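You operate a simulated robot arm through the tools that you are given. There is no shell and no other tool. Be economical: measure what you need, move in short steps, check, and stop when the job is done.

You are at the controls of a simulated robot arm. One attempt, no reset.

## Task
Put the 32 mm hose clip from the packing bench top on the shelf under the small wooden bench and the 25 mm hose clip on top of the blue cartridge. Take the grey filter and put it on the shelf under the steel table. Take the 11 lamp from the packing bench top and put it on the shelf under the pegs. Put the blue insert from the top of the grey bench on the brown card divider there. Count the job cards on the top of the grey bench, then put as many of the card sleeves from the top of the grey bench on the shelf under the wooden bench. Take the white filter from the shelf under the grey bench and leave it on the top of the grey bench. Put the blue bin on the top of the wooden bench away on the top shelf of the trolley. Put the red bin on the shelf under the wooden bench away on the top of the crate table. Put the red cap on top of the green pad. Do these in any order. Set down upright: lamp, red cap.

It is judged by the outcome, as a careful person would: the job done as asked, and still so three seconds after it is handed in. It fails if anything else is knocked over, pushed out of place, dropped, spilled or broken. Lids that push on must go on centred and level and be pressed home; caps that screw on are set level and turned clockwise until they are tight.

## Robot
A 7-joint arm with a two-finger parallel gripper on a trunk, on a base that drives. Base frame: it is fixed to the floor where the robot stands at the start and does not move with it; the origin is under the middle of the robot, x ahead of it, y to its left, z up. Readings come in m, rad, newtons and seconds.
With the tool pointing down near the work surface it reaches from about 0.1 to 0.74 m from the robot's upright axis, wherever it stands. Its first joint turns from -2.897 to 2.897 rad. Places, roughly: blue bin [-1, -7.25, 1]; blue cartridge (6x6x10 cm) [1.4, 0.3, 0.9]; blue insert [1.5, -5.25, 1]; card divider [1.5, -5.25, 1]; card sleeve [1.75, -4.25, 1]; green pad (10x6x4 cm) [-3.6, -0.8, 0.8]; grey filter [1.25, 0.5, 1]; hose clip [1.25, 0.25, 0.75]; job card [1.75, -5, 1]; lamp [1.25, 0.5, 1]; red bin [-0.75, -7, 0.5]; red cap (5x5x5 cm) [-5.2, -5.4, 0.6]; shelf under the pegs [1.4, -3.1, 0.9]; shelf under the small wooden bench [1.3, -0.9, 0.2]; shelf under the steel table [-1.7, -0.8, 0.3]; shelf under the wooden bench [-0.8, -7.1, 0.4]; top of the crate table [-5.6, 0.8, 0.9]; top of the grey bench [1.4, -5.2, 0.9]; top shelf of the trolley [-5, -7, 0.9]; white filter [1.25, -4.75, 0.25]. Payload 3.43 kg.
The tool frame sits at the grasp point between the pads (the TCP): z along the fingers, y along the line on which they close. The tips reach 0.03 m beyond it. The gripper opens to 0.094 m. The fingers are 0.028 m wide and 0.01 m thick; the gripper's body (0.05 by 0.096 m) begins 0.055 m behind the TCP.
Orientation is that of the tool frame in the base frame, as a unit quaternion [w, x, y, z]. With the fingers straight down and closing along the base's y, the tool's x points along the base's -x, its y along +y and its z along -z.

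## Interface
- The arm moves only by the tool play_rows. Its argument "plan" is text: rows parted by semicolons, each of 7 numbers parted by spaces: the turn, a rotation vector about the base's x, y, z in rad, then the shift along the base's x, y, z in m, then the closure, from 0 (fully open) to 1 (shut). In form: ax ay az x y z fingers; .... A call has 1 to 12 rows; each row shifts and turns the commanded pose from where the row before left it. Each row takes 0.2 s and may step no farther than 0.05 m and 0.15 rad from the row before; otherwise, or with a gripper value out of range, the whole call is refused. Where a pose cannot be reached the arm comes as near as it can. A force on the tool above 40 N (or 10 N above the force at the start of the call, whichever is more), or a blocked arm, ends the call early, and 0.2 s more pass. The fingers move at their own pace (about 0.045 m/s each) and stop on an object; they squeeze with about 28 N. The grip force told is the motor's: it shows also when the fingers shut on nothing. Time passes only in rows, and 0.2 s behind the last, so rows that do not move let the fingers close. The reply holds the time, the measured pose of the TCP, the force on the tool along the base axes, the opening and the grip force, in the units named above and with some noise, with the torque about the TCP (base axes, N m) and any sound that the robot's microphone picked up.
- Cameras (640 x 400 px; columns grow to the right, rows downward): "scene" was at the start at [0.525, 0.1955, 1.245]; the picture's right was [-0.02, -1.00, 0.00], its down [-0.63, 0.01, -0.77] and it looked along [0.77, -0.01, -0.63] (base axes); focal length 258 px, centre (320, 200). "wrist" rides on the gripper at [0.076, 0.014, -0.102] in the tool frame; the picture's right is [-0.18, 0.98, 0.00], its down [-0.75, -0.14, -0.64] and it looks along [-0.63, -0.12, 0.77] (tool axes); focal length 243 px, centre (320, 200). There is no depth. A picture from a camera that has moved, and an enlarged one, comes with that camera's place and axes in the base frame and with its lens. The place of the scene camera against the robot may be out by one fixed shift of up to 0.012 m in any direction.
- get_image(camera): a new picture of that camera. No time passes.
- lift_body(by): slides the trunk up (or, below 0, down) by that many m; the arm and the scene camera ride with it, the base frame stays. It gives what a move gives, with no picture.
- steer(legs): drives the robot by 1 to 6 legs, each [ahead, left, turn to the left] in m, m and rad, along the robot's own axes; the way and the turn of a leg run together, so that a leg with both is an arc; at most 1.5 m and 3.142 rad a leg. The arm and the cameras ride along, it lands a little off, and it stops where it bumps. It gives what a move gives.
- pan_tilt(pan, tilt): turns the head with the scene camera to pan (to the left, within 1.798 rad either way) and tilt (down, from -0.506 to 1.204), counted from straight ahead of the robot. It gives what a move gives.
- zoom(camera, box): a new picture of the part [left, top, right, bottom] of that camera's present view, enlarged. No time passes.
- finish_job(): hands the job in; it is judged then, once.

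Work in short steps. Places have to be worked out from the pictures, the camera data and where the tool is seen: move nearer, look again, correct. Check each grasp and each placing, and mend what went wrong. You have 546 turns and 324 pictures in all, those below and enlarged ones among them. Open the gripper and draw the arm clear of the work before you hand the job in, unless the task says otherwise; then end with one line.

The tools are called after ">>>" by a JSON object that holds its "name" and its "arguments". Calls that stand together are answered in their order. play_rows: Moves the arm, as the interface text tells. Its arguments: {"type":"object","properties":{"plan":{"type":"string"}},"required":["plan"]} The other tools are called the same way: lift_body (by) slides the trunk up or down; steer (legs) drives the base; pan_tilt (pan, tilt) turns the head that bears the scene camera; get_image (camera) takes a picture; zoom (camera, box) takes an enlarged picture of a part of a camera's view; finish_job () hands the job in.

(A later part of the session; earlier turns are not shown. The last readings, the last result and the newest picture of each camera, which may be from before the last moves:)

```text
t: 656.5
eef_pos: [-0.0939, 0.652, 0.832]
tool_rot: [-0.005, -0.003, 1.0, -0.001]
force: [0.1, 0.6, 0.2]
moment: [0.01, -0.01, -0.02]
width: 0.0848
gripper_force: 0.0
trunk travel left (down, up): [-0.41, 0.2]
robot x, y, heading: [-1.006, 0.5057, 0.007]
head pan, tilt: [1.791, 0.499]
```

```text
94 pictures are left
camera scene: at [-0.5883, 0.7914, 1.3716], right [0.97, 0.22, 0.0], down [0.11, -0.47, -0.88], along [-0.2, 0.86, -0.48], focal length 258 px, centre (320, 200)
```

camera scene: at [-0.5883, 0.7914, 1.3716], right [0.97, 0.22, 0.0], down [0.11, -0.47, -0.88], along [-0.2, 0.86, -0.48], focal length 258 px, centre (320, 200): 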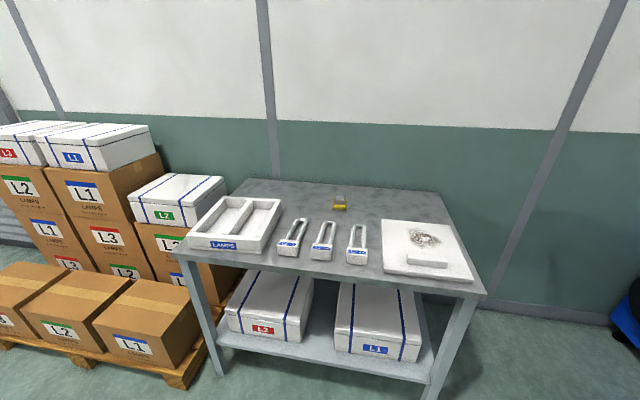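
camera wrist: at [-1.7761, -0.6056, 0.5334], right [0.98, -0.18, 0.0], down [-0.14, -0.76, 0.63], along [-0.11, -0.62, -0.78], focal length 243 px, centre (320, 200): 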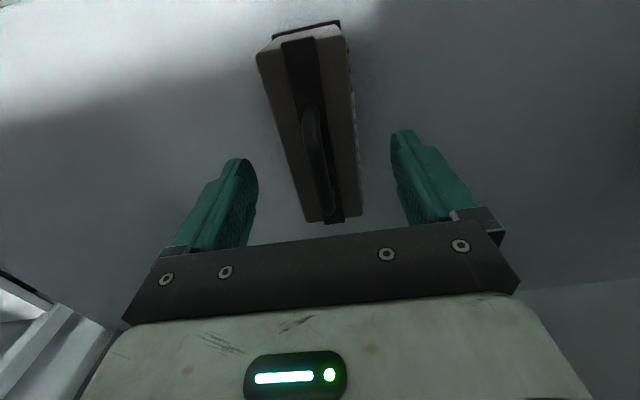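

The pallet and boxes stand in order. Driving to the grey bench now.

>>> {"name": "steer", "arguments": {"legs": [[0.62, 0, 0], [0, 0, -1.577], [1.45, 0, 0], [1.45, 0, 0], [1.45, 0, 0], [0.95, 0, 0]]}}

>>> {"name": "steer", "arguments": {"legs": [[0, 0, 1.57]]}}

>>> {"name": "pan_tilt", "arguments": {"pan": 0.1, "tilt": 0.6}}

>>> {"name": "get_image", "arguments": {"camera": "scene"}}

```text
t: 689.0
eef_pos: [-0.2213, -5.7497, 0.8311]
tool_rot: [-0.005, 0.704, 0.71, 0.004]
force: [0.9, -0.6, -0.2]
moment: [-0.01, 0.0, 0.0]
width: 0.0847
gripper_force: 0.1
trunk travel left (down, up): [-0.41, 0.2]
robot x, y, heading: [-0.3743, -4.8394, -1.559]
head pan, tilt: [1.791, 0.499]
```

```text
t: 693.2
eef_pos: [0.539, -4.6976, 0.8326]
tool_rot: [-0.007, 0.003, 1.0, -0.001]
force: [-0.3, -0.6, -0.5]
moment: [-0.01, 0.0, 0.02]
width: 0.0846
gripper_force: 0.0
trunk travel left (down, up): [-0.41, 0.2]
robot x, y, heading: [-0.3698, -4.8347, -0.002]
head pan, tilt: [1.791, 0.499]
```

```text
t: 695.0
eef_pos: [0.5399, -4.6988, 0.8324]
tool_rot: [-0.006, 0.003, 1.0, -0.001]
force: [0.6, 0.1, -0.8]
moment: [-0.01, -0.04, -0.04]
width: 0.0845
gripper_force: 0.0
trunk travel left (down, up): [-0.41, 0.2]
robot x, y, heading: [-0.3732, -4.8393, -0.003]
head pan, tilt: [0.099, 0.6]
```

```text
93 pictures are left
camera scene: at [0.1545, -4.6343, 1.3625], right [0.1, -1.0, 0.0], down [-0.56, -0.05, -0.82], along [0.82, 0.08, -0.57], focal length 258 px, centre (320, 200)
```

scene: 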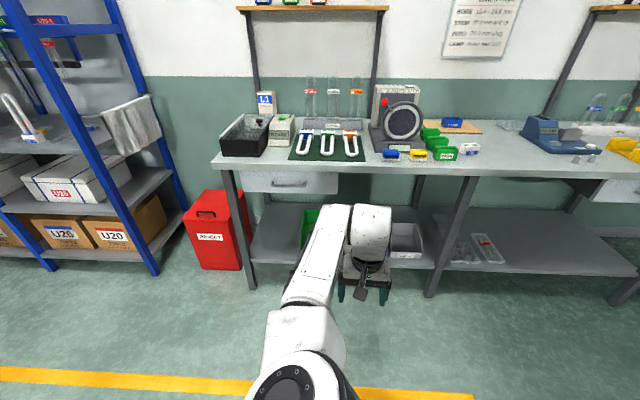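

Lowering the trunk and moving closer to see the shelf with the wrist camera.

>>> {"name": "lift_body", "arguments": {"by": -0.35}}

>>> {"name": "steer", "arguments": {"legs": [[0.45, 0, 0]]}}

>>> {"name": "get_image", "arguments": {"camera": "wrist"}}

>>> {"name": "get_image", "arguments": {"camera": "scene"}}

```text
t: 698.4
eef_pos: [0.5398, -4.6985, 0.4825]
tool_rot: [-0.006, 0.003, 1.0, 0.0]
force: [-1.0, -0.4, 0.1]
moment: [-0.01, -0.01, 0.0]
width: 0.0845
gripper_force: 0.0
trunk travel left (down, up): [-0.06, 0.55]
robot x, y, heading: [-0.3727, -4.8366, -0.01]
head pan, tilt: [0.099, 0.6]
```

```text
t: 701.1
eef_pos: [0.9919, -4.7022, 0.4823]
tool_rot: [-0.006, 0.003, 1.0, -0.001]
force: [-1.0, 0.2, -0.2]
moment: [0.03, 0.02, -0.01]
width: 0.0848
gripper_force: 0.0
trunk travel left (down, up): [-0.06, 0.55]
robot x, y, heading: [0.079, -4.8414, -0.005]
head pan, tilt: [0.099, 0.6]
```

```text
92 pictures are left
camera wrist: at [0.9174, -4.6873, 0.5853], right [0.19, 0.98, 0.0], down [0.76, -0.14, 0.63], along [0.62, -0.12, -0.77], focal length 243 px, centre (320, 200)
```

wrist: 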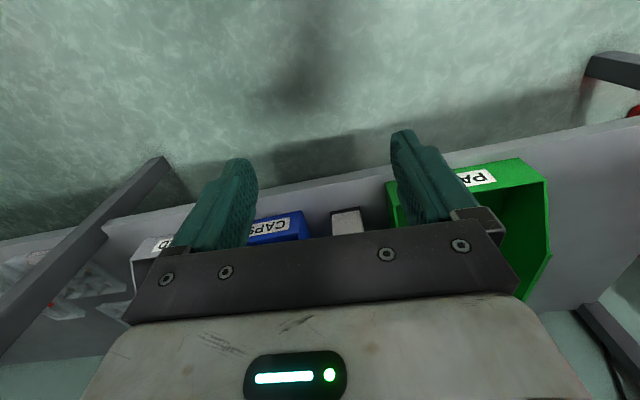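

```text
91 pictures are left
camera scene: at [0.6071, -4.6376, 1.0125], right [0.09, -1.0, 0.0], down [-0.56, -0.05, -0.82], along [0.82, 0.08, -0.57], focal length 258 px, centre (320, 200)
```

scene: 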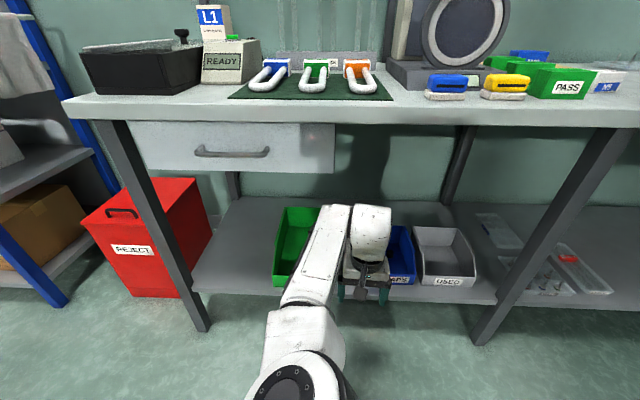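

The white filter is visible between the CAPS and PASS bins with ~4–5 cm gaps either side. Moving in 0.2 m above it.

>>> {"name": "steer", "arguments": {"legs": [[0.22, 0.012, 0.005]]}}

>>> {"name": "get_image", "arguments": {"camera": "wrist"}}

```text
t: 702.8
eef_pos: [1.2134, -4.69, 0.4793]
tool_rot: [-0.009, 0.0, 1.0, -0.001]
force: [-0.4, 0.3, 0.1]
moment: [-0.01, 0.01, -0.01]
width: 0.0845
gripper_force: 0.1
trunk travel left (down, up): [-0.06, 0.55]
robot x, y, heading: [0.3016, -4.8296, -0.006]
head pan, tilt: [0.099, 0.6]
```

```text
90 pictures are left
camera wrist: at [1.1384, -4.6743, 0.5819], right [0.19, 0.98, -0.01], down [0.76, -0.14, 0.63], along [0.62, -0.12, -0.78], focal length 243 px, centre (320, 200)
```

wrist: 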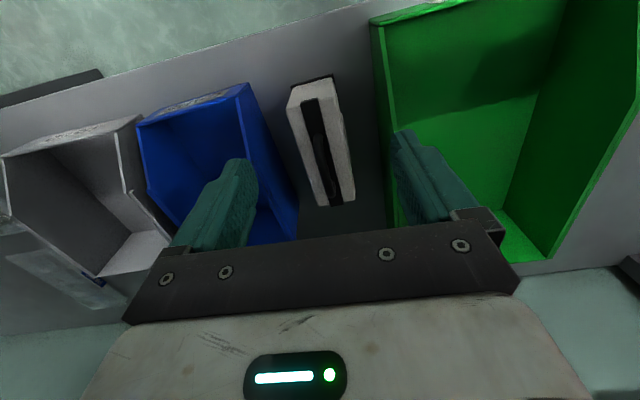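

Filter centre ≈(1.25,−4.687), yaw ≈+4°; bin walls at y≈−4.739 and −4.634. I'll open to 65 mm only, centre, and lower partway to look.

>>> {"name": "play_rows", "arguments": {"plan": "0 0 0.03 0.018 0.002 -0.02 0.31;0 0 0.03 0.018 0.001 -0.02 0.31;0 0 0 0 0 -0.02 0.31"}}

>>> {"name": "get_image", "arguments": {"camera": "wrist"}}

```text
t: 703.6
eef_pos: [1.249, -4.6869, 0.4209]
tool_rot: [-0.008, -0.029, 1.0, -0.003]
force: [0.0, 1.1, 0.7]
moment: [-0.05, 0.0, 0.01]
width: 0.0648
gripper_force: 0.0
trunk travel left (down, up): [-0.06, 0.55]
robot x, y, heading: [0.3035, -4.8306, -0.007]
head pan, tilt: [0.099, 0.6]
```

```text
89 pictures are left
camera wrist: at [1.1732, -4.6761, 0.5234], right [0.13, 0.99, -0.01], down [0.77, -0.09, 0.63], along [0.62, -0.09, -0.78], focal length 243 px, centre (320, 200)
```

wrist: 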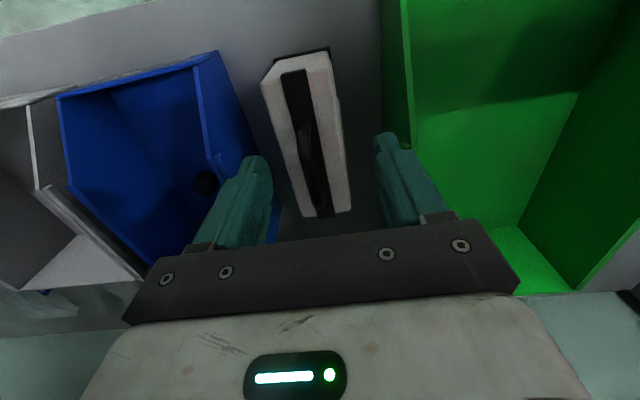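

Shift −5 mm in y, narrow to 56 mm, and lower to grasp.

>>> {"name": "play_rows", "arguments": {"plan": "0 0 0 0 -0.005 0 0.4;0 0 0 0 0 -0.02 0.4;0 0 0 0 0 -0.025 0.4"}}

>>> {"name": "get_image", "arguments": {"camera": "wrist"}}

```text
t: 704.4
eef_pos: [1.2488, -4.6913, 0.3753]
tool_rot: [-0.008, -0.029, 1.0, -0.001]
force: [-0.1, -1.1, 2.1]
moment: [-0.15, -0.05, -0.03]
width: 0.0569
gripper_force: 0.1
trunk travel left (down, up): [-0.06, 0.55]
robot x, y, heading: [0.3029, -4.8306, -0.006]
head pan, tilt: [0.099, 0.6]
```

```text
88 pictures are left
camera wrist: at [1.1735, -4.6811, 0.4784], right [0.13, 0.99, -0.01], down [0.77, -0.09, 0.63], along [0.63, -0.09, -0.78], focal length 243 px, centre (320, 200)
```

wrist: 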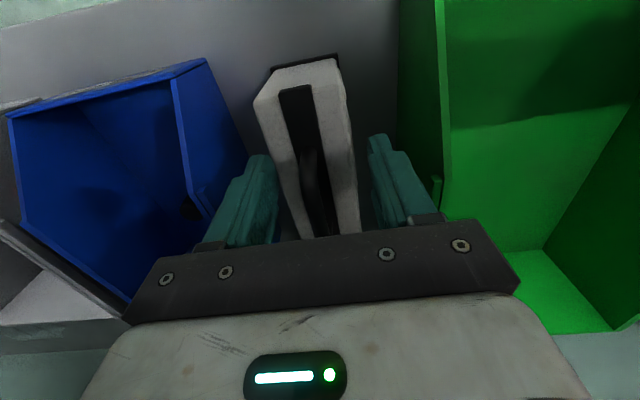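

>>> {"name": "play_rows", "arguments": {"plan": "0 0 0 0 0 -0.008 0.42;0 0 0 0 0 -0.008 0.42;0 0 0 0 0 0 0.7;0 0 0 0 0 0 1;0 0 0 0 0 0 1;0 0 0 0 0 0 1"}}

>>> {"name": "get_image", "arguments": {"camera": "wrist"}}

```text
t: 704.8
eef_pos: [1.2516, -4.6916, 0.3751]
tool_rot: [-0.004, -0.029, 1.0, -0.004]
force: [-5.5, -1.4, 19.0]
moment: [-0.58, -0.16, -0.19]
width: 0.0545
gripper_force: 0.6
trunk travel left (down, up): [-0.06, 0.55]
robot x, y, heading: [0.3016, -4.8283, -0.006]
head pan, tilt: [0.099, 0.6]
stopped in row 2: the force on the tool passed its limit at 47 N (the readings are from after the stop); the commanded pose is now the measured one
```

```text
87 pictures are left
camera wrist: at [1.1758, -4.681, 0.4775], right [0.13, 0.99, -0.01], down [0.77, -0.09, 0.63], along [0.63, -0.09, -0.77], focal length 243 px, centre (320, 200)
```

wrist: 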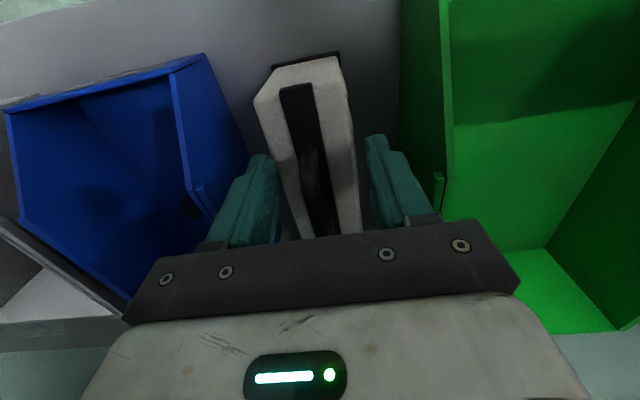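

The right fingertip is on the blue bin's rim. Raise 2 cm, shift +7 mm toward the green bin, and lower again.

>>> {"name": "play_rows", "arguments": {"plan": "0 0 0 0 0 0.02 0.4;0 0 0 0 0.007 0 0.4;0 0 0 0 0 -0.015 0.4"}}

>>> {"name": "zoom", "arguments": {"camera": "wrist", "box": [160, 30, 480, 250]}}

```text
t: 705.6
eef_pos: [1.2515, -4.6831, 0.3777]
tool_rot: [-0.007, -0.029, 1.0, -0.004]
force: [-0.2, 0.3, 0.0]
moment: [0.0, -0.01, 0.01]
width: 0.0564
gripper_force: 0.0
trunk travel left (down, up): [-0.06, 0.55]
robot x, y, heading: [0.3033, -4.8288, -0.003]
head pan, tilt: [0.099, 0.6]
```

```text
1.82 times, centred on (320, 140) of wrist
camera zoom: at [1.1751, -4.6733, 0.48], right [0.13, 0.99, -0.01], down [0.77, -0.09, 0.63], along [0.63, -0.09, -0.77], focal length 441 px, centre (320, 309)
```

zoom: 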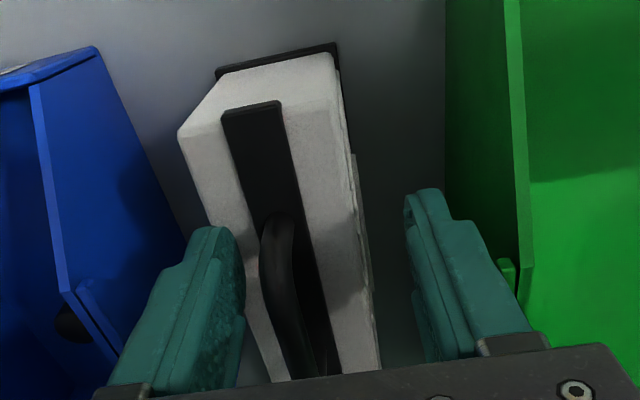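

The fingertip was actually on the filter's own edge; the blue wall is at y≈−4.76. Raise, open to 75 mm, centre at y=−4.697, and lower.

>>> {"name": "play_rows", "arguments": {"plan": "0 0 0 0 0 0.02 0.2;0 0 0 0 -0.007 0 0.2;0 0 0 0 -0.007 0 0.2;0 0 0 0 0 -0.02 0.2;0 0 0 0 0 -0.008 0.2;0 0 0 0 0 -0.007 0.2"}}

>>> {"name": "zoom", "arguments": {"camera": "wrist", "box": [160, 30, 480, 250]}}

```text
t: 707.0
eef_pos: [1.25, -4.6989, 0.362]
tool_rot: [-0.007, -0.028, 1.0, -0.004]
force: [0.5, 0.3, -0.2]
moment: [-0.05, 0.0, 0.01]
width: 0.0751
gripper_force: 0.1
trunk travel left (down, up): [-0.06, 0.55]
robot x, y, heading: [0.2978, -4.8259, -0.003]
head pan, tilt: [0.099, 0.6]
```

```text
1.82 times, centred on (320, 140) of wrist
camera zoom: at [1.1747, -4.688, 0.4652], right [0.13, 0.99, -0.01], down [0.77, -0.09, 0.63], along [0.63, -0.09, -0.77], focal length 441 px, centre (320, 309)
```

zoom: 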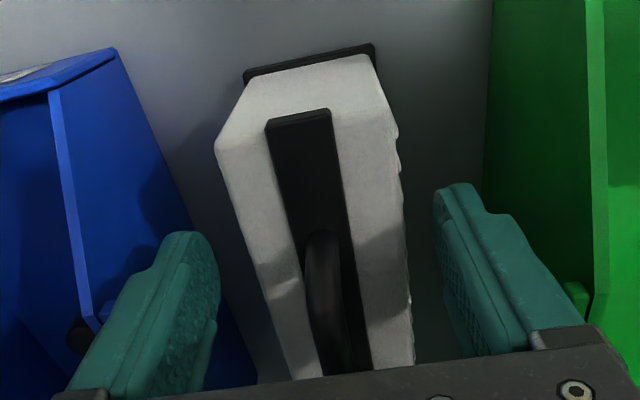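

Now both fingers pass freely beside the filter. Lower 1 cm more and close.

>>> {"name": "play_rows", "arguments": {"plan": "0 0 0 0 0 -0.006 0.2;0 0 0 0 0 0 0.5;0 0 0 0 0 0 0.8;0 0 0 0 0 0 1;0 0 0 0 0 0 1"}}

>>> {"name": "get_image", "arguments": {"camera": "wrist"}}

```text
t: 708.2
eef_pos: [1.2487, -4.6976, 0.3574]
tool_rot: [-0.006, -0.029, 1.0, -0.003]
force: [0.7, 0.3, 0.9]
moment: [0.1, -0.05, 0.04]
width: 0.0492
gripper_force: 27.6
out of reach, approached as far as the arm can: row 1
trunk travel left (down, up): [-0.06, 0.55]
robot x, y, heading: [0.2976, -4.8272, -0.003]
head pan, tilt: [0.099, 0.6]
```

```text
84 pictures are left
camera wrist: at [1.1726, -4.6879, 0.4612], right [0.13, 0.99, -0.01], down [0.77, -0.09, 0.63], along [0.63, -0.09, -0.77], focal length 243 px, centre (320, 200)
```

wrist: 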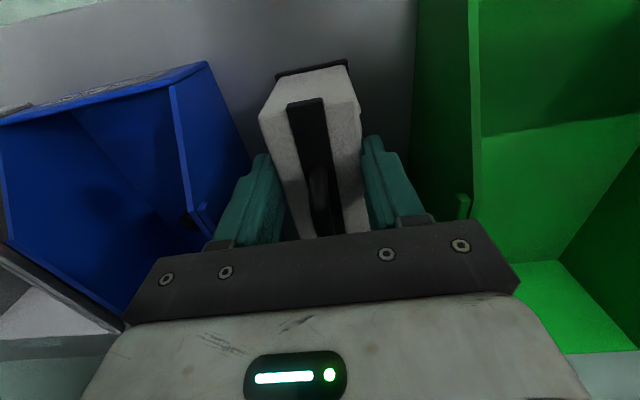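

Gripped (49 mm). Lift 7 cm and back straight out.

>>> {"name": "play_rows", "arguments": {"plan": "0 0 0 0 0 0.02 1;0 0 0 0 0 0.025 1;0 0 0 0 0 0.025 1"}}

>>> {"name": "steer", "arguments": {"legs": [[-0.55, 0, 0]]}}

>>> {"name": "get_image", "arguments": {"camera": "wrist"}}

>>> {"name": "get_image", "arguments": {"camera": "scene"}}

```text
t: 709.0
eef_pos: [1.2482, -4.6993, 0.4286]
tool_rot: [-0.007, -0.029, 1.0, -0.003]
force: [-0.6, -1.4, -2.0]
moment: [0.02, 0.05, 0.02]
width: 0.0492
gripper_force: 27.9
trunk travel left (down, up): [-0.06, 0.55]
robot x, y, heading: [0.3012, -4.8288, -0.006]
head pan, tilt: [0.099, 0.6]
```

```text
t: 712.2
eef_pos: [0.7048, -4.6973, 0.4284]
tool_rot: [-0.007, -0.027, 1.0, -0.004]
force: [0.1, -0.2, -0.7]
moment: [0.0, 0.02, 0.02]
width: 0.0492
gripper_force: 27.9
trunk travel left (down, up): [-0.06, 0.55]
robot x, y, heading: [-0.2455, -4.826, -0.004]
head pan, tilt: [0.099, 0.6]
```

```text
83 pictures are left
camera wrist: at [0.6292, -4.6867, 0.5313], right [0.13, 0.99, -0.01], down [0.77, -0.09, 0.63], along [0.63, -0.09, -0.77], focal length 243 px, centre (320, 200)
```

wrist: 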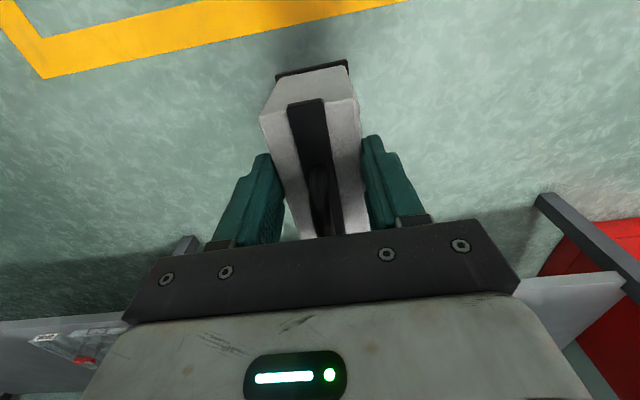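

```text
82 pictures are left
camera scene: at [0.285, -4.6237, 1.0125], right [0.09, -1.0, 0.0], down [-0.56, -0.05, -0.82], along [0.82, 0.08, -0.57], focal length 258 px, centre (320, 200)
```

scene: 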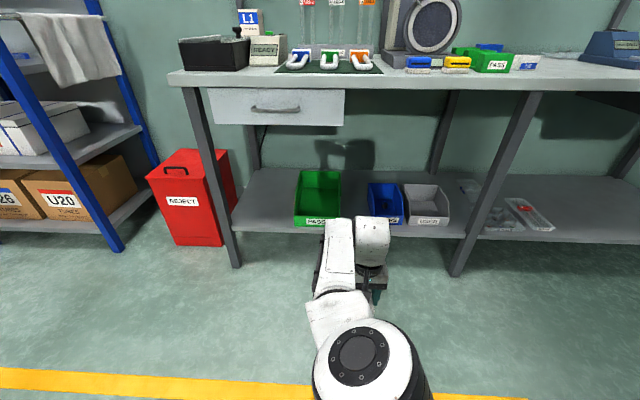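

Bins undisturbed. Raising the trunk and moving to the free spot on the bench top where L27 stood.

>>> {"name": "lift_body", "arguments": {"by": 0.4}}

>>> {"name": "lift_body", "arguments": {"by": 0.15}}

>>> {"name": "play_rows", "arguments": {"plan": "0 0 0 0 0 0.04 1;0 0 0 0 0 0.04 1;0 0 0 0 0 0.02 1"}}

>>> {"name": "steer", "arguments": {"legs": [[0, -0.68, 0], [0.42, 0, 0]]}}

>>> {"name": "pan_tilt", "arguments": {"pan": 0.0, "tilt": 0.75}}

>>> {"name": "get_image", "arguments": {"camera": "scene"}}

>>> {"name": "get_image", "arguments": {"camera": "wrist"}}

```text
t: 716.0
eef_pos: [0.7066, -4.6974, 0.8277]
tool_rot: [-0.007, -0.028, 1.0, -0.003]
force: [0.1, 0.8, -1.5]
moment: [0.0, 0.07, -0.03]
width: 0.0495
gripper_force: 28.1
trunk travel left (down, up): [-0.46, 0.15]
robot x, y, heading: [-0.2413, -4.8259, -0.009]
head pan, tilt: [0.099, 0.6]
```

```text
t: 717.7
eef_pos: [0.7045, -4.6977, 0.9768]
tool_rot: [-0.006, -0.028, 1.0, -0.003]
force: [1.2, -0.4, -1.2]
moment: [-0.01, 0.03, -0.01]
width: 0.0495
gripper_force: 28.1
trunk travel left (down, up): [-0.61, 0.0]
robot x, y, heading: [-0.2413, -4.8254, -0.004]
head pan, tilt: [0.099, 0.6]
```

```text
t: 718.5
eef_pos: [0.7052, -4.6961, 1.0788]
tool_rot: [-0.006, -0.029, 1.0, -0.005]
force: [0.5, 0.4, -0.6]
moment: [0.02, 0.01, -0.03]
width: 0.0491
gripper_force: 28.5
trunk travel left (down, up): [-0.61, 0.0]
robot x, y, heading: [-0.247, -4.8253, -0.003]
head pan, tilt: [0.099, 0.6]
```

```text
t: 724.5
eef_pos: [1.1237, -5.3701, 1.0782]
tool_rot: [-0.007, -0.029, 1.0, -0.003]
force: [0.8, -0.1, -0.8]
moment: [0.04, 0.01, -0.03]
width: 0.0494
gripper_force: 28.2
trunk travel left (down, up): [-0.61, 0.0]
robot x, y, heading: [0.1786, -5.5012, -0.006]
head pan, tilt: [0.099, 0.6]
```

```text
t: 725.1
eef_pos: [1.1248, -5.3686, 1.0783]
tool_rot: [-0.007, -0.029, 1.0, -0.004]
force: [1.0, 0.1, -2.0]
moment: [0.02, 0.02, 0.0]
width: 0.0492
gripper_force: 27.7
trunk travel left (down, up): [-0.61, 0.0]
robot x, y, heading: [0.1777, -5.4998, 0.004]
head pan, tilt: [0.0, 0.75]
```

```text
81 pictures are left
camera scene: at [0.6991, -5.3059, 1.5497], right [0.0, -1.0, 0.0], down [-0.68, 0.0, -0.73], along [0.73, 0.0, -0.68], focal length 258 px, centre (320, 200)
```

scene: 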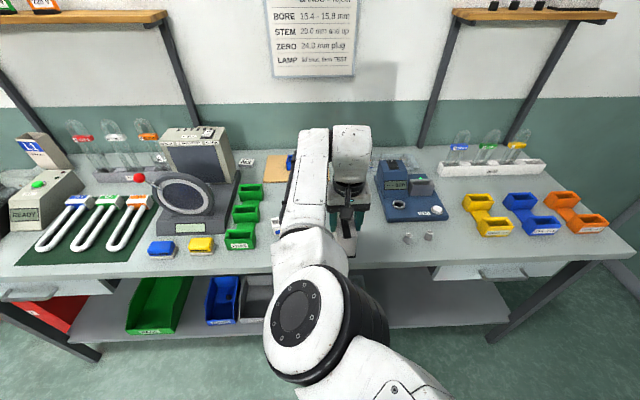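

```text
80 pictures are left
camera wrist: at [1.0484, -5.3591, 1.1811], right [0.12, 0.99, -0.01], down [0.77, -0.09, 0.63], along [0.63, -0.09, -0.77], focal length 243 px, centre (320, 200)
```

wrist: 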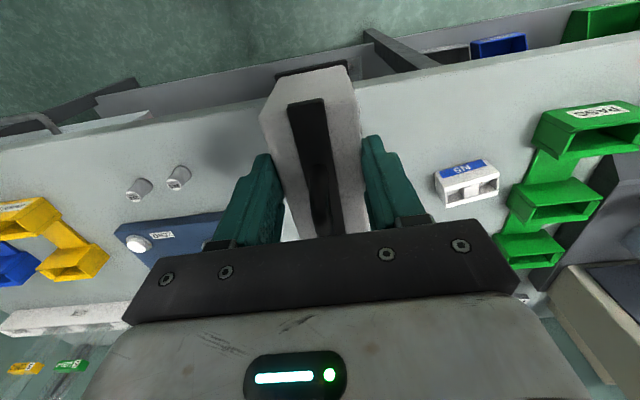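

The spot is clear. Driving 0.14 ahead and lowering to the bench top.

>>> {"name": "steer", "arguments": {"legs": [[0.14, 0, 0]]}}

>>> {"name": "play_rows", "arguments": {"plan": "0 0 0 0 0 -0.03 1;0 0 0 0 0 -0.03 1;0 0 0 0 0 -0.025 1;0 0 0 0 0 -0.008 1;0 0 0 0 0 -0.005 1;0 0 0 0 0 -0.004 1;0 0 0 0 0 -0.004 1;0 0 0 0 0 -0.004 1;0 0 0 0 0 0 1"}}

>>> {"name": "get_image", "arguments": {"camera": "wrist"}}

```text
t: 726.5
eef_pos: [1.2663, -5.3689, 1.0769]
tool_rot: [-0.006, -0.031, 1.0, -0.004]
force: [-0.2, -0.7, -1.7]
moment: [0.02, 0.01, 0.01]
width: 0.0493
gripper_force: 28.8
trunk travel left (down, up): [-0.61, 0.0]
robot x, y, heading: [0.3197, -5.4998, 0.003]
head pan, tilt: [0.0, 0.75]
```

```text
t: 728.5
eef_pos: [1.266, -5.3689, 0.9712]
tool_rot: [-0.005, -0.03, 1.0, -0.004]
force: [5.3, 3.0, 24.7]
moment: [0.31, -0.22, -0.17]
width: 0.0495
gripper_force: 27.9
trunk travel left (down, up): [-0.61, 0.0]
robot x, y, heading: [0.3212, -5.5021, 0.0]
head pan, tilt: [0.0, 0.75]
```

```text
79 pictures are left
camera wrist: at [1.1899, -5.3583, 1.0727], right [0.12, 0.99, -0.01], down [0.77, -0.09, 0.64], along [0.63, -0.09, -0.77], focal length 243 px, centre (320, 200)
```

wrist: 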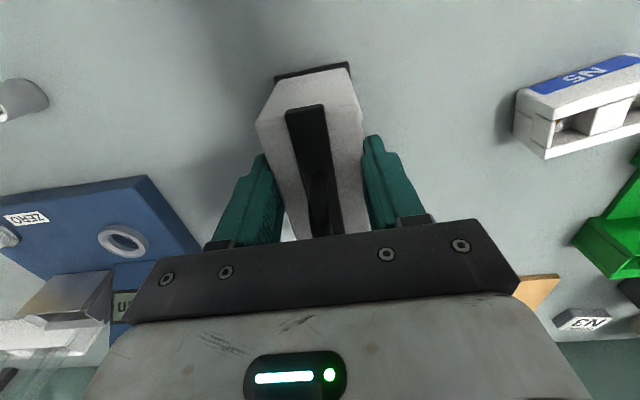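

Contact (25 N). Relax, open and rise.

>>> {"name": "play_rows", "arguments": {"plan": "0 0 0 0 0 0.002 1;0 0 0 0 0 0 0.5;0 0 0 0 0 0 0.1;0 0 0 0 0 0 0.1;0 0 0 0 0 0.02 0.1;0 0 0 0 0 0.03 0.1;0 0 0 0 0 0.04 0.1;0 0 0 0 0 0.04 0.1"}}

>>> {"name": "get_image", "arguments": {"camera": "wrist"}}

```text
t: 730.3
eef_pos: [1.2656, -5.3697, 1.1008]
tool_rot: [-0.007, -0.031, 0.999, -0.004]
force: [0.0, 0.0, -1.0]
moment: [0.03, -0.01, 0.0]
width: 0.0848
gripper_force: 0.1
trunk travel left (down, up): [-0.61, 0.0]
robot x, y, heading: [0.3144, -5.501, -0.002]
head pan, tilt: [0.0, 0.75]
```

```text
78 pictures are left
camera wrist: at [1.1895, -5.3586, 1.2036], right [0.12, 0.99, -0.01], down [0.77, -0.09, 0.63], along [0.63, -0.09, -0.77], focal length 243 px, centre (320, 200)
```

wrist: 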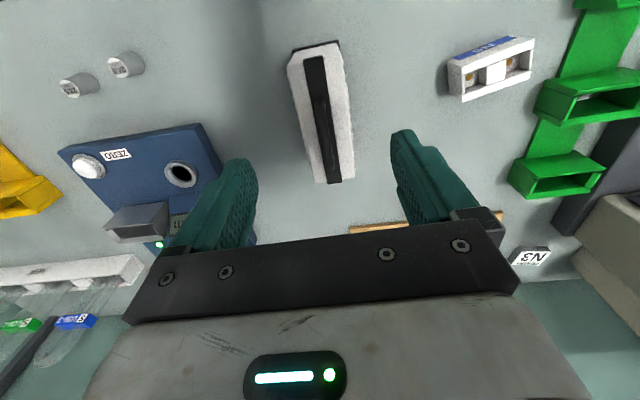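

The white filter is on the bench top. Last: the red bin. Back off, turn to the wooden bench, and look at it from a low position.

>>> {"name": "steer", "arguments": {"legs": [[-0.8, 0, 0], [0, 0, -1.57], [0, -0.35, 0]]}}

>>> {"name": "lift_body", "arguments": {"by": -0.4}}

>>> {"name": "pan_tilt", "arguments": {"pan": 0.0, "tilt": 0.45}}

>>> {"name": "get_image", "arguments": {"camera": "scene"}}

```text
t: 740.3
eef_pos: [-0.6959, -6.4529, 1.0993]
tool_rot: [-0.007, 0.683, 0.731, 0.002]
force: [0.0, 0.1, -0.5]
moment: [-0.03, 0.01, -0.01]
width: 0.0844
gripper_force: 0.1
trunk travel left (down, up): [-0.61, 0.0]
robot x, y, heading: [-0.8396, -5.5055, -1.562]
head pan, tilt: [0.0, 0.75]
```

```text
t: 744.1
eef_pos: [-0.6957, -6.4517, 0.7]
tool_rot: [-0.008, 0.682, 0.732, 0.001]
force: [-0.1, -0.3, 0.0]
moment: [0.02, -0.01, 0.02]
width: 0.0848
gripper_force: 0.1
trunk travel left (down, up): [-0.21, 0.4]
robot x, y, heading: [-0.8361, -5.508, -1.559]
head pan, tilt: [0.0, 0.75]
```

```text
t: 744.9
eef_pos: [-0.6966, -6.4518, 0.6999]
tool_rot: [-0.008, 0.682, 0.731, 0.002]
force: [-0.3, -0.2, 0.7]
moment: [-0.05, -0.01, -0.01]
width: 0.0845
gripper_force: 0.0
trunk travel left (down, up): [-0.21, 0.4]
robot x, y, heading: [-0.8371, -5.504, -1.563]
head pan, tilt: [0.0, 0.45]
```

```text
77 pictures are left
camera scene: at [-0.6404, -6.0365, 1.176], right [-1.0, -0.01, 0.0], down [0.0, 0.44, -0.9], along [0.01, -0.9, -0.44], focal length 258 px, centre (320, 200)
```

scene: 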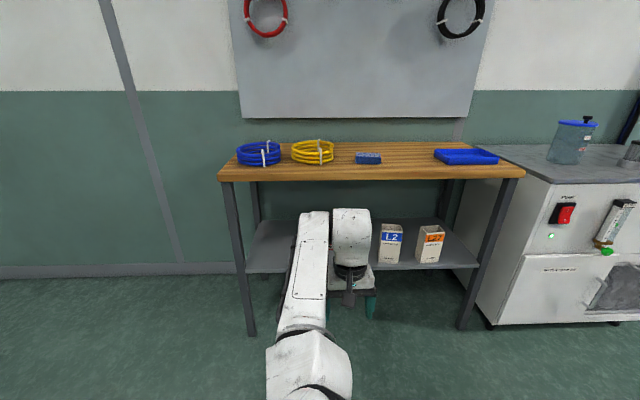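

Straighten the yaw, lower the hand to z≈0.54, and move in for a wrist-camera view.

>>> {"name": "play_rows", "arguments": {"plan": "0 0 -0.03 0 0 -0.04 0.3;0 0 -0.03 0 0 -0.04 0.3;0 0 0 0 0 -0.04 0.3;0 0 0 0 0 -0.04 0.3"}}

>>> {"name": "steer", "arguments": {"legs": [[0.42, 0, -0.01]]}}

>>> {"name": "get_image", "arguments": {"camera": "wrist"}}

```text
t: 745.9
eef_pos: [-0.6945, -6.4525, 0.5404]
tool_rot: [-0.006, 0.704, 0.71, 0.002]
force: [-0.3, 0.7, 0.2]
moment: [0.04, 0.02, 0.01]
width: 0.0659
gripper_force: 0.1
trunk travel left (down, up): [-0.21, 0.4]
robot x, y, heading: [-0.8382, -5.5045, -1.562]
head pan, tilt: [0.0, 0.45]
```

```text
t: 748.5
eef_pos: [-0.7057, -6.8741, 0.54]
tool_rot: [-0.008, 0.707, 0.707, 0.003]
force: [-0.2, -0.4, 0.1]
moment: [-0.04, 0.0, -0.01]
width: 0.0659
gripper_force: 0.0
trunk travel left (down, up): [-0.21, 0.4]
robot x, y, heading: [-0.8377, -5.9258, -1.573]
head pan, tilt: [0.0, 0.45]
```

```text
76 pictures are left
camera wrist: at [-0.6908, -6.7988, 0.6436], right [0.98, -0.19, -0.01], down [-0.14, -0.76, 0.63], along [-0.13, -0.62, -0.77], focal length 243 px, centre (320, 200)
```

wrist: 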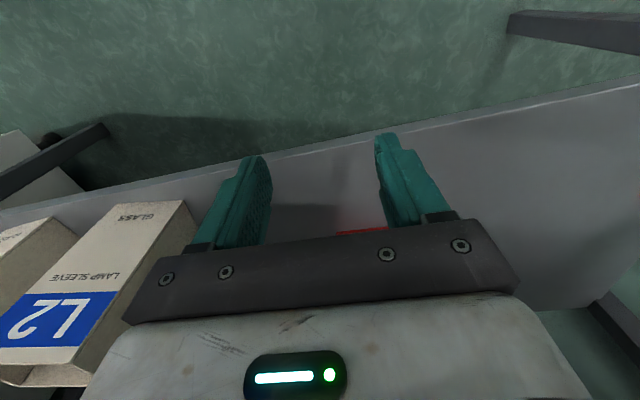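

The bin's front edge is just coming into view. Moving in another 0.12 m.

>>> {"name": "steer", "arguments": {"legs": [[0.13, 0, 0]]}}

>>> {"name": "get_image", "arguments": {"camera": "wrist"}}

```text
t: 749.8
eef_pos: [-0.7051, -7.005, 0.5401]
tool_rot: [-0.007, 0.708, 0.706, 0.002]
force: [-1.8, 0.7, 0.3]
moment: [0.01, 0.0, -0.01]
width: 0.0657
gripper_force: 0.0
trunk travel left (down, up): [-0.21, 0.4]
robot x, y, heading: [-0.8373, -6.0574, -1.574]
head pan, tilt: [0.0, 0.45]
```

```text
75 pictures are left
camera wrist: at [-0.6906, -6.9301, 0.6436], right [0.98, -0.19, -0.01], down [-0.14, -0.76, 0.63], along [-0.12, -0.62, -0.77], focal length 243 px, centre (320, 200)
```

wrist: 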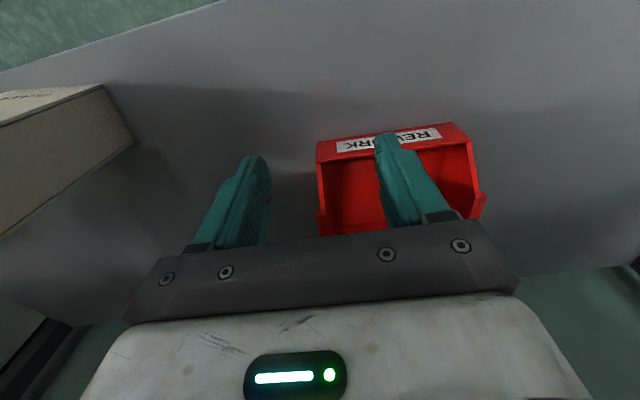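

The red bin spans x −0.71…−0.605 (10.5 cm wide), front at y≈−7.02. I'll grip its left side wall, which lies midway between the fingers: move in 6 cm and look.

>>> {"name": "steer", "arguments": {"legs": [[0.065, -0.004, 0]]}}

>>> {"name": "get_image", "arguments": {"camera": "wrist"}}

```text
t: 750.8
eef_pos: [-0.7098, -7.0613, 0.5294]
tool_rot: [-0.016, 0.706, 0.708, 0.005]
force: [0.4, 0.5, 0.3]
moment: [-0.03, 0.0, 0.02]
width: 0.0655
gripper_force: 0.0
trunk travel left (down, up): [-0.21, 0.4]
robot x, y, heading: [-0.839, -6.1199, -1.575]
head pan, tilt: [0.0, 0.45]
```

```text
74 pictures are left
camera wrist: at [-0.6943, -6.9883, 0.6335], right [0.98, -0.18, -0.02], down [-0.13, -0.77, 0.62], along [-0.13, -0.61, -0.78], focal length 243 px, centre (320, 200)
```

wrist: 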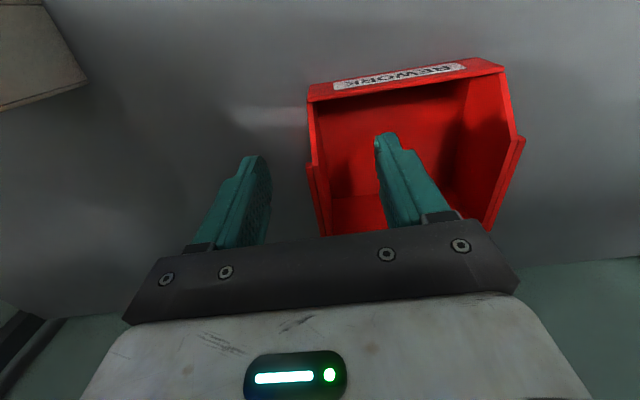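

The forearm is again pressing on the table edge. Back out, lower the trunk 0.15 m (raising the hand to compensate), and re-enter.

>>> {"name": "steer", "arguments": {"legs": [[-0.35, 0, 0]]}}

>>> {"name": "lift_body", "arguments": {"by": -0.18}}

>>> {"name": "play_rows", "arguments": {"plan": "0 0 0 0 0 0.04 0.3;0 0 0 0 0 0.04 0.3;0 0 0 0 0 0.04 0.3;0 0 0 0 0 0.04 0.3;0 0 0 0 0 0.02 0.3"}}

>>> {"name": "pan_tilt", "arguments": {"pan": 0.2, "tilt": 0.45}}

>>> {"name": "get_image", "arguments": {"camera": "scene"}}

```text
t: 753.0
eef_pos: [-0.7114, -6.7131, 0.5307]
tool_rot: [-0.015, 0.706, 0.708, 0.005]
force: [0.1, 0.3, -0.5]
moment: [0.01, 0.0, 0.01]
width: 0.0659
gripper_force: 0.2
trunk travel left (down, up): [-0.21, 0.4]
robot x, y, heading: [-0.8407, -5.7737, -1.576]
head pan, tilt: [0.0, 0.45]
```

```text
t: 755.0
eef_pos: [-0.7122, -6.7129, 0.3502]
tool_rot: [-0.015, 0.706, 0.708, 0.005]
force: [-0.1, -1.1, 0.8]
moment: [0.01, 0.02, -0.03]
width: 0.0658
gripper_force: 0.1
trunk travel left (down, up): [-0.03, 0.58]
robot x, y, heading: [-0.8409, -5.7736, -1.572]
head pan, tilt: [0.0, 0.45]
```

```text
t: 756.2
eef_pos: [-0.7118, -6.7117, 0.5295]
tool_rot: [-0.015, 0.706, 0.708, 0.005]
force: [0.3, 0.2, 0.6]
moment: [0.01, -0.03, -0.01]
width: 0.0657
gripper_force: 0.0
trunk travel left (down, up): [-0.03, 0.58]
robot x, y, heading: [-0.8405, -5.7746, -1.571]
head pan, tilt: [0.0, 0.45]
```

```text
t: 757.0
eef_pos: [-0.7106, -6.7116, 0.53]
tool_rot: [-0.015, 0.707, 0.707, 0.005]
force: [0.5, 0.6, -0.7]
moment: [0.04, 0.0, 0.0]
width: 0.0657
gripper_force: 0.0
trunk travel left (down, up): [-0.03, 0.58]
robot x, y, heading: [-0.8404, -5.7693, -1.572]
head pan, tilt: [0.201, 0.45]
```

```text
73 pictures are left
camera scene: at [-0.631, -6.3032, 0.9961], right [-0.98, -0.2, 0.0], down [-0.09, 0.43, -0.9], along [0.18, -0.88, -0.44], focal length 258 px, centre (320, 200)
```

scene: 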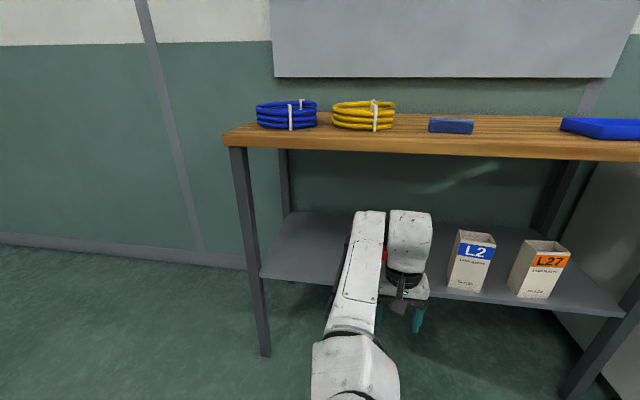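

Bench contents are undisturbed. Re-entering with the lower shoulder.

>>> {"name": "steer", "arguments": {"legs": [[0.355, 0, 0]]}}

>>> {"name": "get_image", "arguments": {"camera": "wrist"}}

```text
t: 759.2
eef_pos: [-0.707, -7.0685, 0.5304]
tool_rot: [-0.014, 0.705, 0.709, 0.005]
force: [-0.1, 0.2, 0.0]
moment: [-0.01, -0.06, 0.0]
width: 0.0659
gripper_force: 0.1
trunk travel left (down, up): [-0.03, 0.58]
robot x, y, heading: [-0.8408, -6.1282, -1.57]
head pan, tilt: [0.201, 0.45]
```

```text
72 pictures are left
camera wrist: at [-0.693, -6.9954, 0.6341], right [0.98, -0.18, -0.02], down [-0.13, -0.77, 0.62], along [-0.13, -0.61, -0.78], focal length 243 px, centre (320, 200)
```

wrist: 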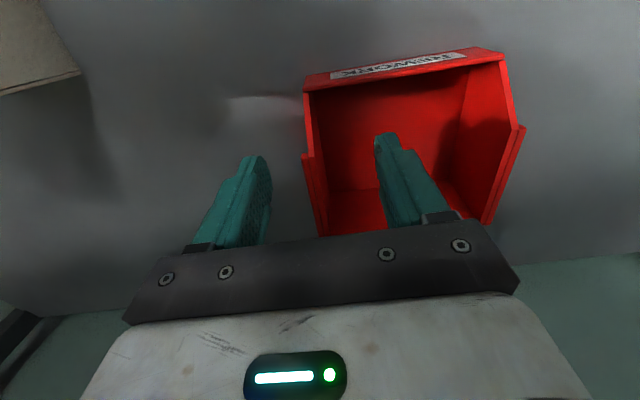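

Good, no contact now. Shift 12 mm left (−x) and 2 cm deeper so the tall rear part of the side wall is between the fingers, then lower and close.

>>> {"name": "play_rows", "arguments": {"plan": "0 0 0 -0.006 -0.01 0 0.3;0 0 0 -0.006 -0.01 0 0.3;0 0 0 0 0 -0.02 0.3;0 0 0 0 0 -0.02 0.3"}}

>>> {"name": "get_image", "arguments": {"camera": "wrist"}}

```text
t: 760.2
eef_pos: [-0.7193, -7.0875, 0.4906]
tool_rot: [-0.016, 0.705, 0.709, 0.004]
force: [0.0, -0.4, -0.1]
moment: [0.03, -0.01, 0.0]
width: 0.066
gripper_force: 0.0
trunk travel left (down, up): [-0.03, 0.58]
robot x, y, heading: [-0.8407, -6.1281, -1.572]
head pan, tilt: [0.201, 0.45]
```

```text
71 pictures are left
camera wrist: at [-0.7047, -7.0153, 0.5948], right [0.98, -0.18, -0.02], down [-0.13, -0.77, 0.62], along [-0.13, -0.61, -0.78], focal length 243 px, centre (320, 200)
```

wrist: 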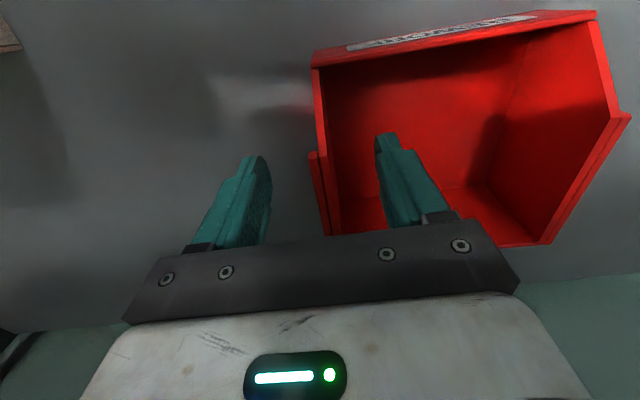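

The wall is between the fingers. Lower 8 mm and close.

>>> {"name": "play_rows", "arguments": {"plan": "0 0 0 0 0 -0.008 0.3;0 0 0 0 0 0 0.6;0 0 0 0 0 0 0.9;0 0 0 0 0 0 1;0 0 0 0 0 0 1;0 0 0 0 0 0 1"}}

>>> {"name": "get_image", "arguments": {"camera": "wrist"}}

```text
t: 761.6
eef_pos: [-0.7198, -7.0886, 0.4821]
tool_rot: [-0.016, 0.705, 0.709, 0.006]
force: [-0.2, -0.3, 0.0]
moment: [0.02, -0.04, -0.08]
width: 0.0077
gripper_force: 27.8
trunk travel left (down, up): [-0.03, 0.58]
robot x, y, heading: [-0.8376, -6.1264, -1.567]
head pan, tilt: [0.201, 0.45]
```

```text
70 pictures are left
camera wrist: at [-0.7046, -7.0153, 0.5864], right [0.98, -0.18, -0.02], down [-0.13, -0.77, 0.62], along [-0.13, -0.61, -0.78], focal length 243 px, centre (320, 200)
```

wrist: 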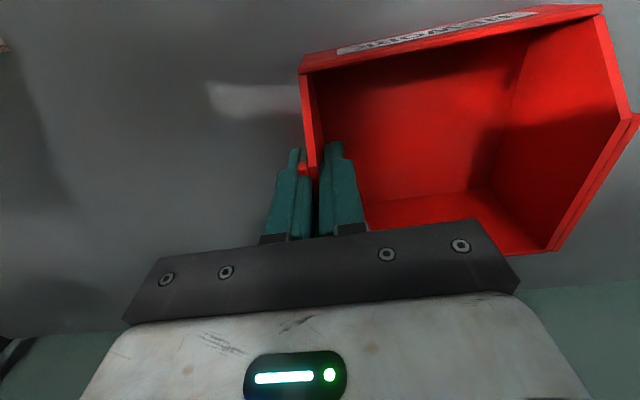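

Gripped (7.7 mm wall). Lift 5 cm and back out.

>>> {"name": "play_rows", "arguments": {"plan": "0 0 0 0 0 0.015 1;0 0 0 0 0 0.02 1;0 0 0 0 0 0.015 1"}}

>>> {"name": "get_image", "arguments": {"camera": "wrist"}}

>>> {"name": "steer", "arguments": {"legs": [[-0.5, 0, 0]]}}

>>> {"name": "get_image", "arguments": {"camera": "scene"}}

```text
t: 762.5
eef_pos: [-0.7192, -7.0879, 0.5318]
tool_rot: [-0.015, 0.705, 0.709, 0.006]
force: [0.5, 0.4, 0.0]
moment: [-0.01, 0.04, 0.01]
width: 0.0078
gripper_force: 27.9
trunk travel left (down, up): [-0.03, 0.58]
robot x, y, heading: [-0.8384, -6.1265, -1.569]
head pan, tilt: [0.201, 0.45]
```

```text
69 pictures are left
camera wrist: at [-0.7049, -7.0151, 0.636], right [0.98, -0.18, -0.02], down [-0.13, -0.77, 0.62], along [-0.13, -0.61, -0.78], focal length 243 px, centre (320, 200)
```

wrist: 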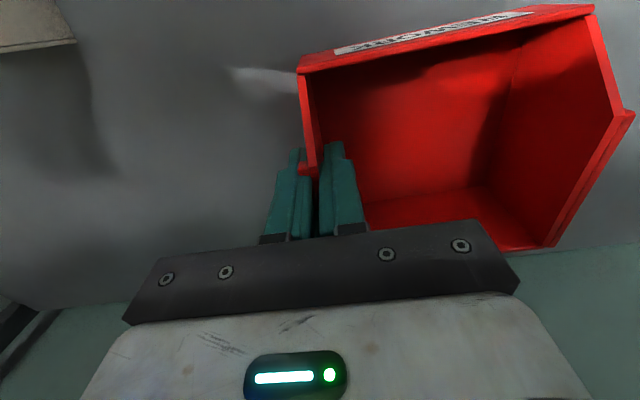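

```text
t: 765.4
eef_pos: [-0.7247, -6.5824, 0.5307]
tool_rot: [-0.014, 0.708, 0.706, 0.006]
force: [-0.3, -0.3, -1.0]
moment: [0.01, 0.07, 0.0]
width: 0.0079
gripper_force: 28.0
trunk travel left (down, up): [-0.03, 0.58]
robot x, y, heading: [-0.8392, -5.623, -1.577]
head pan, tilt: [0.201, 0.45]
```

```text
68 pictures are left
camera scene: at [-0.6314, -6.1536, 0.9961], right [-0.98, -0.19, 0.0], down [-0.08, 0.43, -0.9], along [0.17, -0.88, -0.44], focal length 258 px, centre (320, 200)
```

scene: 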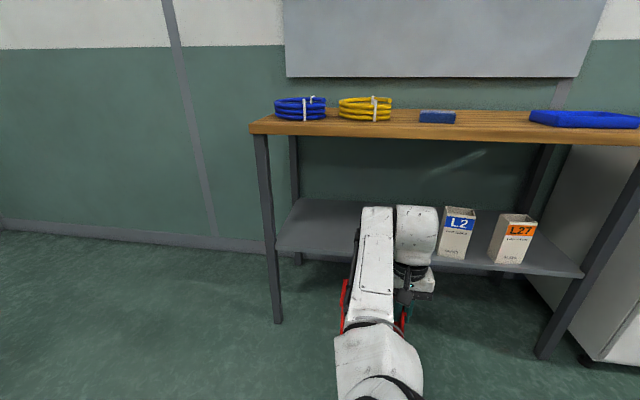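

Red bin in hand, sleeves undisturbed. Raise the trunk and travel north to the crate table.

>>> {"name": "lift_body", "arguments": {"by": 0.4}}

>>> {"name": "lift_body", "arguments": {"by": 0.18}}

>>> {"name": "steer", "arguments": {"legs": [[0, 0, 1.57], [0.47, 0, 0], [0, 0, 1.57], [1.45, 0, 0], [1.45, 0, 0], [1.45, 0, 0]]}}

>>> {"name": "steer", "arguments": {"legs": [[1.4, 0, 0]]}}

>>> {"name": "get_image", "arguments": {"camera": "wrist"}}

```text
t: 769.2
eef_pos: [-0.7241, -6.5821, 0.931]
tool_rot: [-0.015, 0.708, 0.706, 0.006]
force: [-0.6, 0.0, -0.9]
moment: [-0.03, 0.07, 0.0]
width: 0.008
gripper_force: 28.0
trunk travel left (down, up): [-0.43, 0.18]
robot x, y, heading: [-0.8401, -5.6235, -1.578]
head pan, tilt: [0.201, 0.45]
```

```text
t: 771.2
eef_pos: [-0.7249, -6.5823, 1.1118]
tool_rot: [-0.015, 0.708, 0.706, 0.006]
force: [0.3, -0.2, -0.8]
moment: [0.05, 0.07, -0.01]
width: 0.0079
gripper_force: 27.4
trunk travel left (down, up): [-0.61, 0.0]
robot x, y, heading: [-0.8395, -5.6213, -1.576]
head pan, tilt: [0.201, 0.45]
```

```text
t: 802.0
eef_pos: [-0.3902, -0.3253, 1.1119]
tool_rot: [-0.005, -0.701, 0.713, -0.016]
force: [-0.7, -0.2, -1.0]
moment: [-0.04, -0.06, 0.03]
width: 0.0079
gripper_force: 28.1
trunk travel left (down, up): [-0.61, 0.0]
robot x, y, heading: [-0.291, -1.2879, 1.546]
head pan, tilt: [0.201, 0.45]
```

```text
t: 809.0
eef_pos: [-0.3495, 1.0783, 1.1116]
tool_rot: [-0.006, -0.698, 0.715, -0.015]
force: [0.3, -0.8, -0.7]
moment: [0.02, -0.07, -0.01]
width: 0.008
gripper_force: 28.3
trunk travel left (down, up): [-0.61, 0.0]
robot x, y, heading: [-0.256, 0.1144, 1.542]
head pan, tilt: [0.201, 0.45]
```

```text
67 pictures are left
camera wrist: at [-0.3663, 1.0065, 1.2159], right [-0.98, 0.21, -0.02], down [0.15, 0.77, 0.62], along [0.14, 0.61, -0.78], focal length 243 px, centre (320, 200)
```

wrist: 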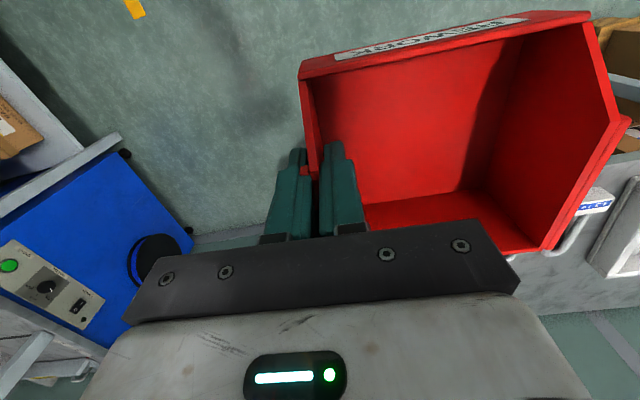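

Turning left and driving west toward the crate table.

>>> {"name": "steer", "arguments": {"legs": [[0, 0, 1.6], [1.4, -0.2, 0], [1.4, 0, 0], [0.6, 0, 0]]}}

>>> {"name": "pan_tilt", "arguments": {"pan": -0.3, "tilt": 0.5}}

>>> {"name": "get_image", "arguments": {"camera": "scene"}}

```text
t: 829.5
eef_pos: [-4.607, 0.2414, 1.1118]
tool_rot: [-0.007, 1.0, -0.007, 0.015]
force: [-0.2, -0.7, -1.2]
moment: [0.07, -0.01, 0.01]
width: 0.0081
gripper_force: 27.5
trunk travel left (down, up): [-0.61, 0.0]
robot x, y, heading: [-3.6438, 0.3408, 3.117]
head pan, tilt: [0.201, 0.45]
```

```text
t: 830.4
eef_pos: [-4.6053, 0.2423, 1.1116]
tool_rot: [-0.007, 1.0, -0.005, 0.015]
force: [0.3, -0.2, -1.5]
moment: [0.03, 0.02, 0.01]
width: 0.0081
gripper_force: 27.7
trunk travel left (down, up): [-0.61, 0.0]
robot x, y, heading: [-3.6425, 0.3412, 3.124]
head pan, tilt: [-0.3, 0.499]
```

```text
66 pictures are left
camera scene: at [-4.1786, 0.1865, 1.5716], right [0.31, 0.95, 0.0], down [0.46, -0.15, -0.88], along [-0.83, 0.27, -0.48], focal length 258 px, centre (320, 200)
```

scene: 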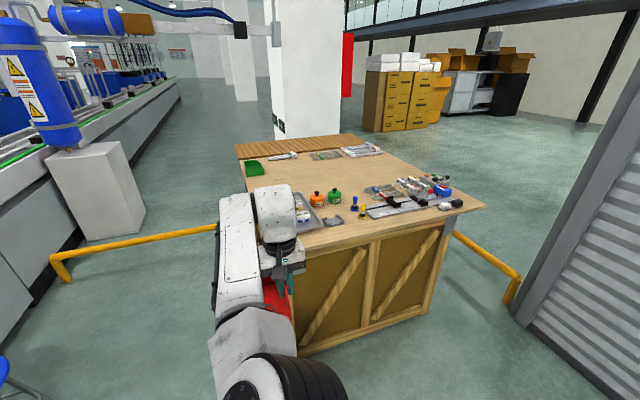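

The crate table top: x −5…−6.4, y 0.25…1.35, with tools along its front. Zooming on the free middle area.

>>> {"name": "zoom", "arguments": {"camera": "scene", "box": [230, 120, 490, 260]}}

```text
2.46 times, centred on (360, 190) of scene
camera zoom: at [-4.1786, 0.1865, 1.5716], right [0.31, 0.95, 0.0], down [0.46, -0.15, -0.88], along [-0.83, 0.27, -0.48], focal length 636 px, centre (222, 225)
```

zoom: 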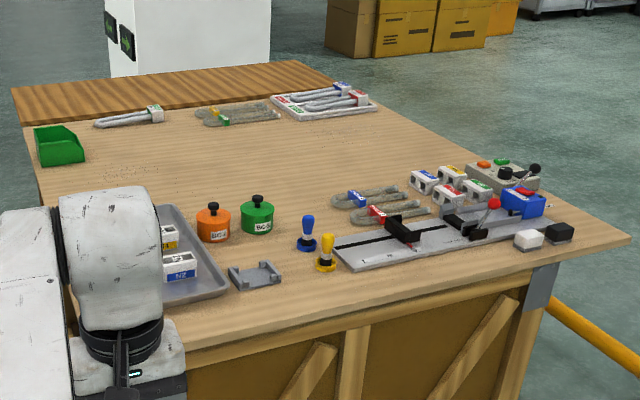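

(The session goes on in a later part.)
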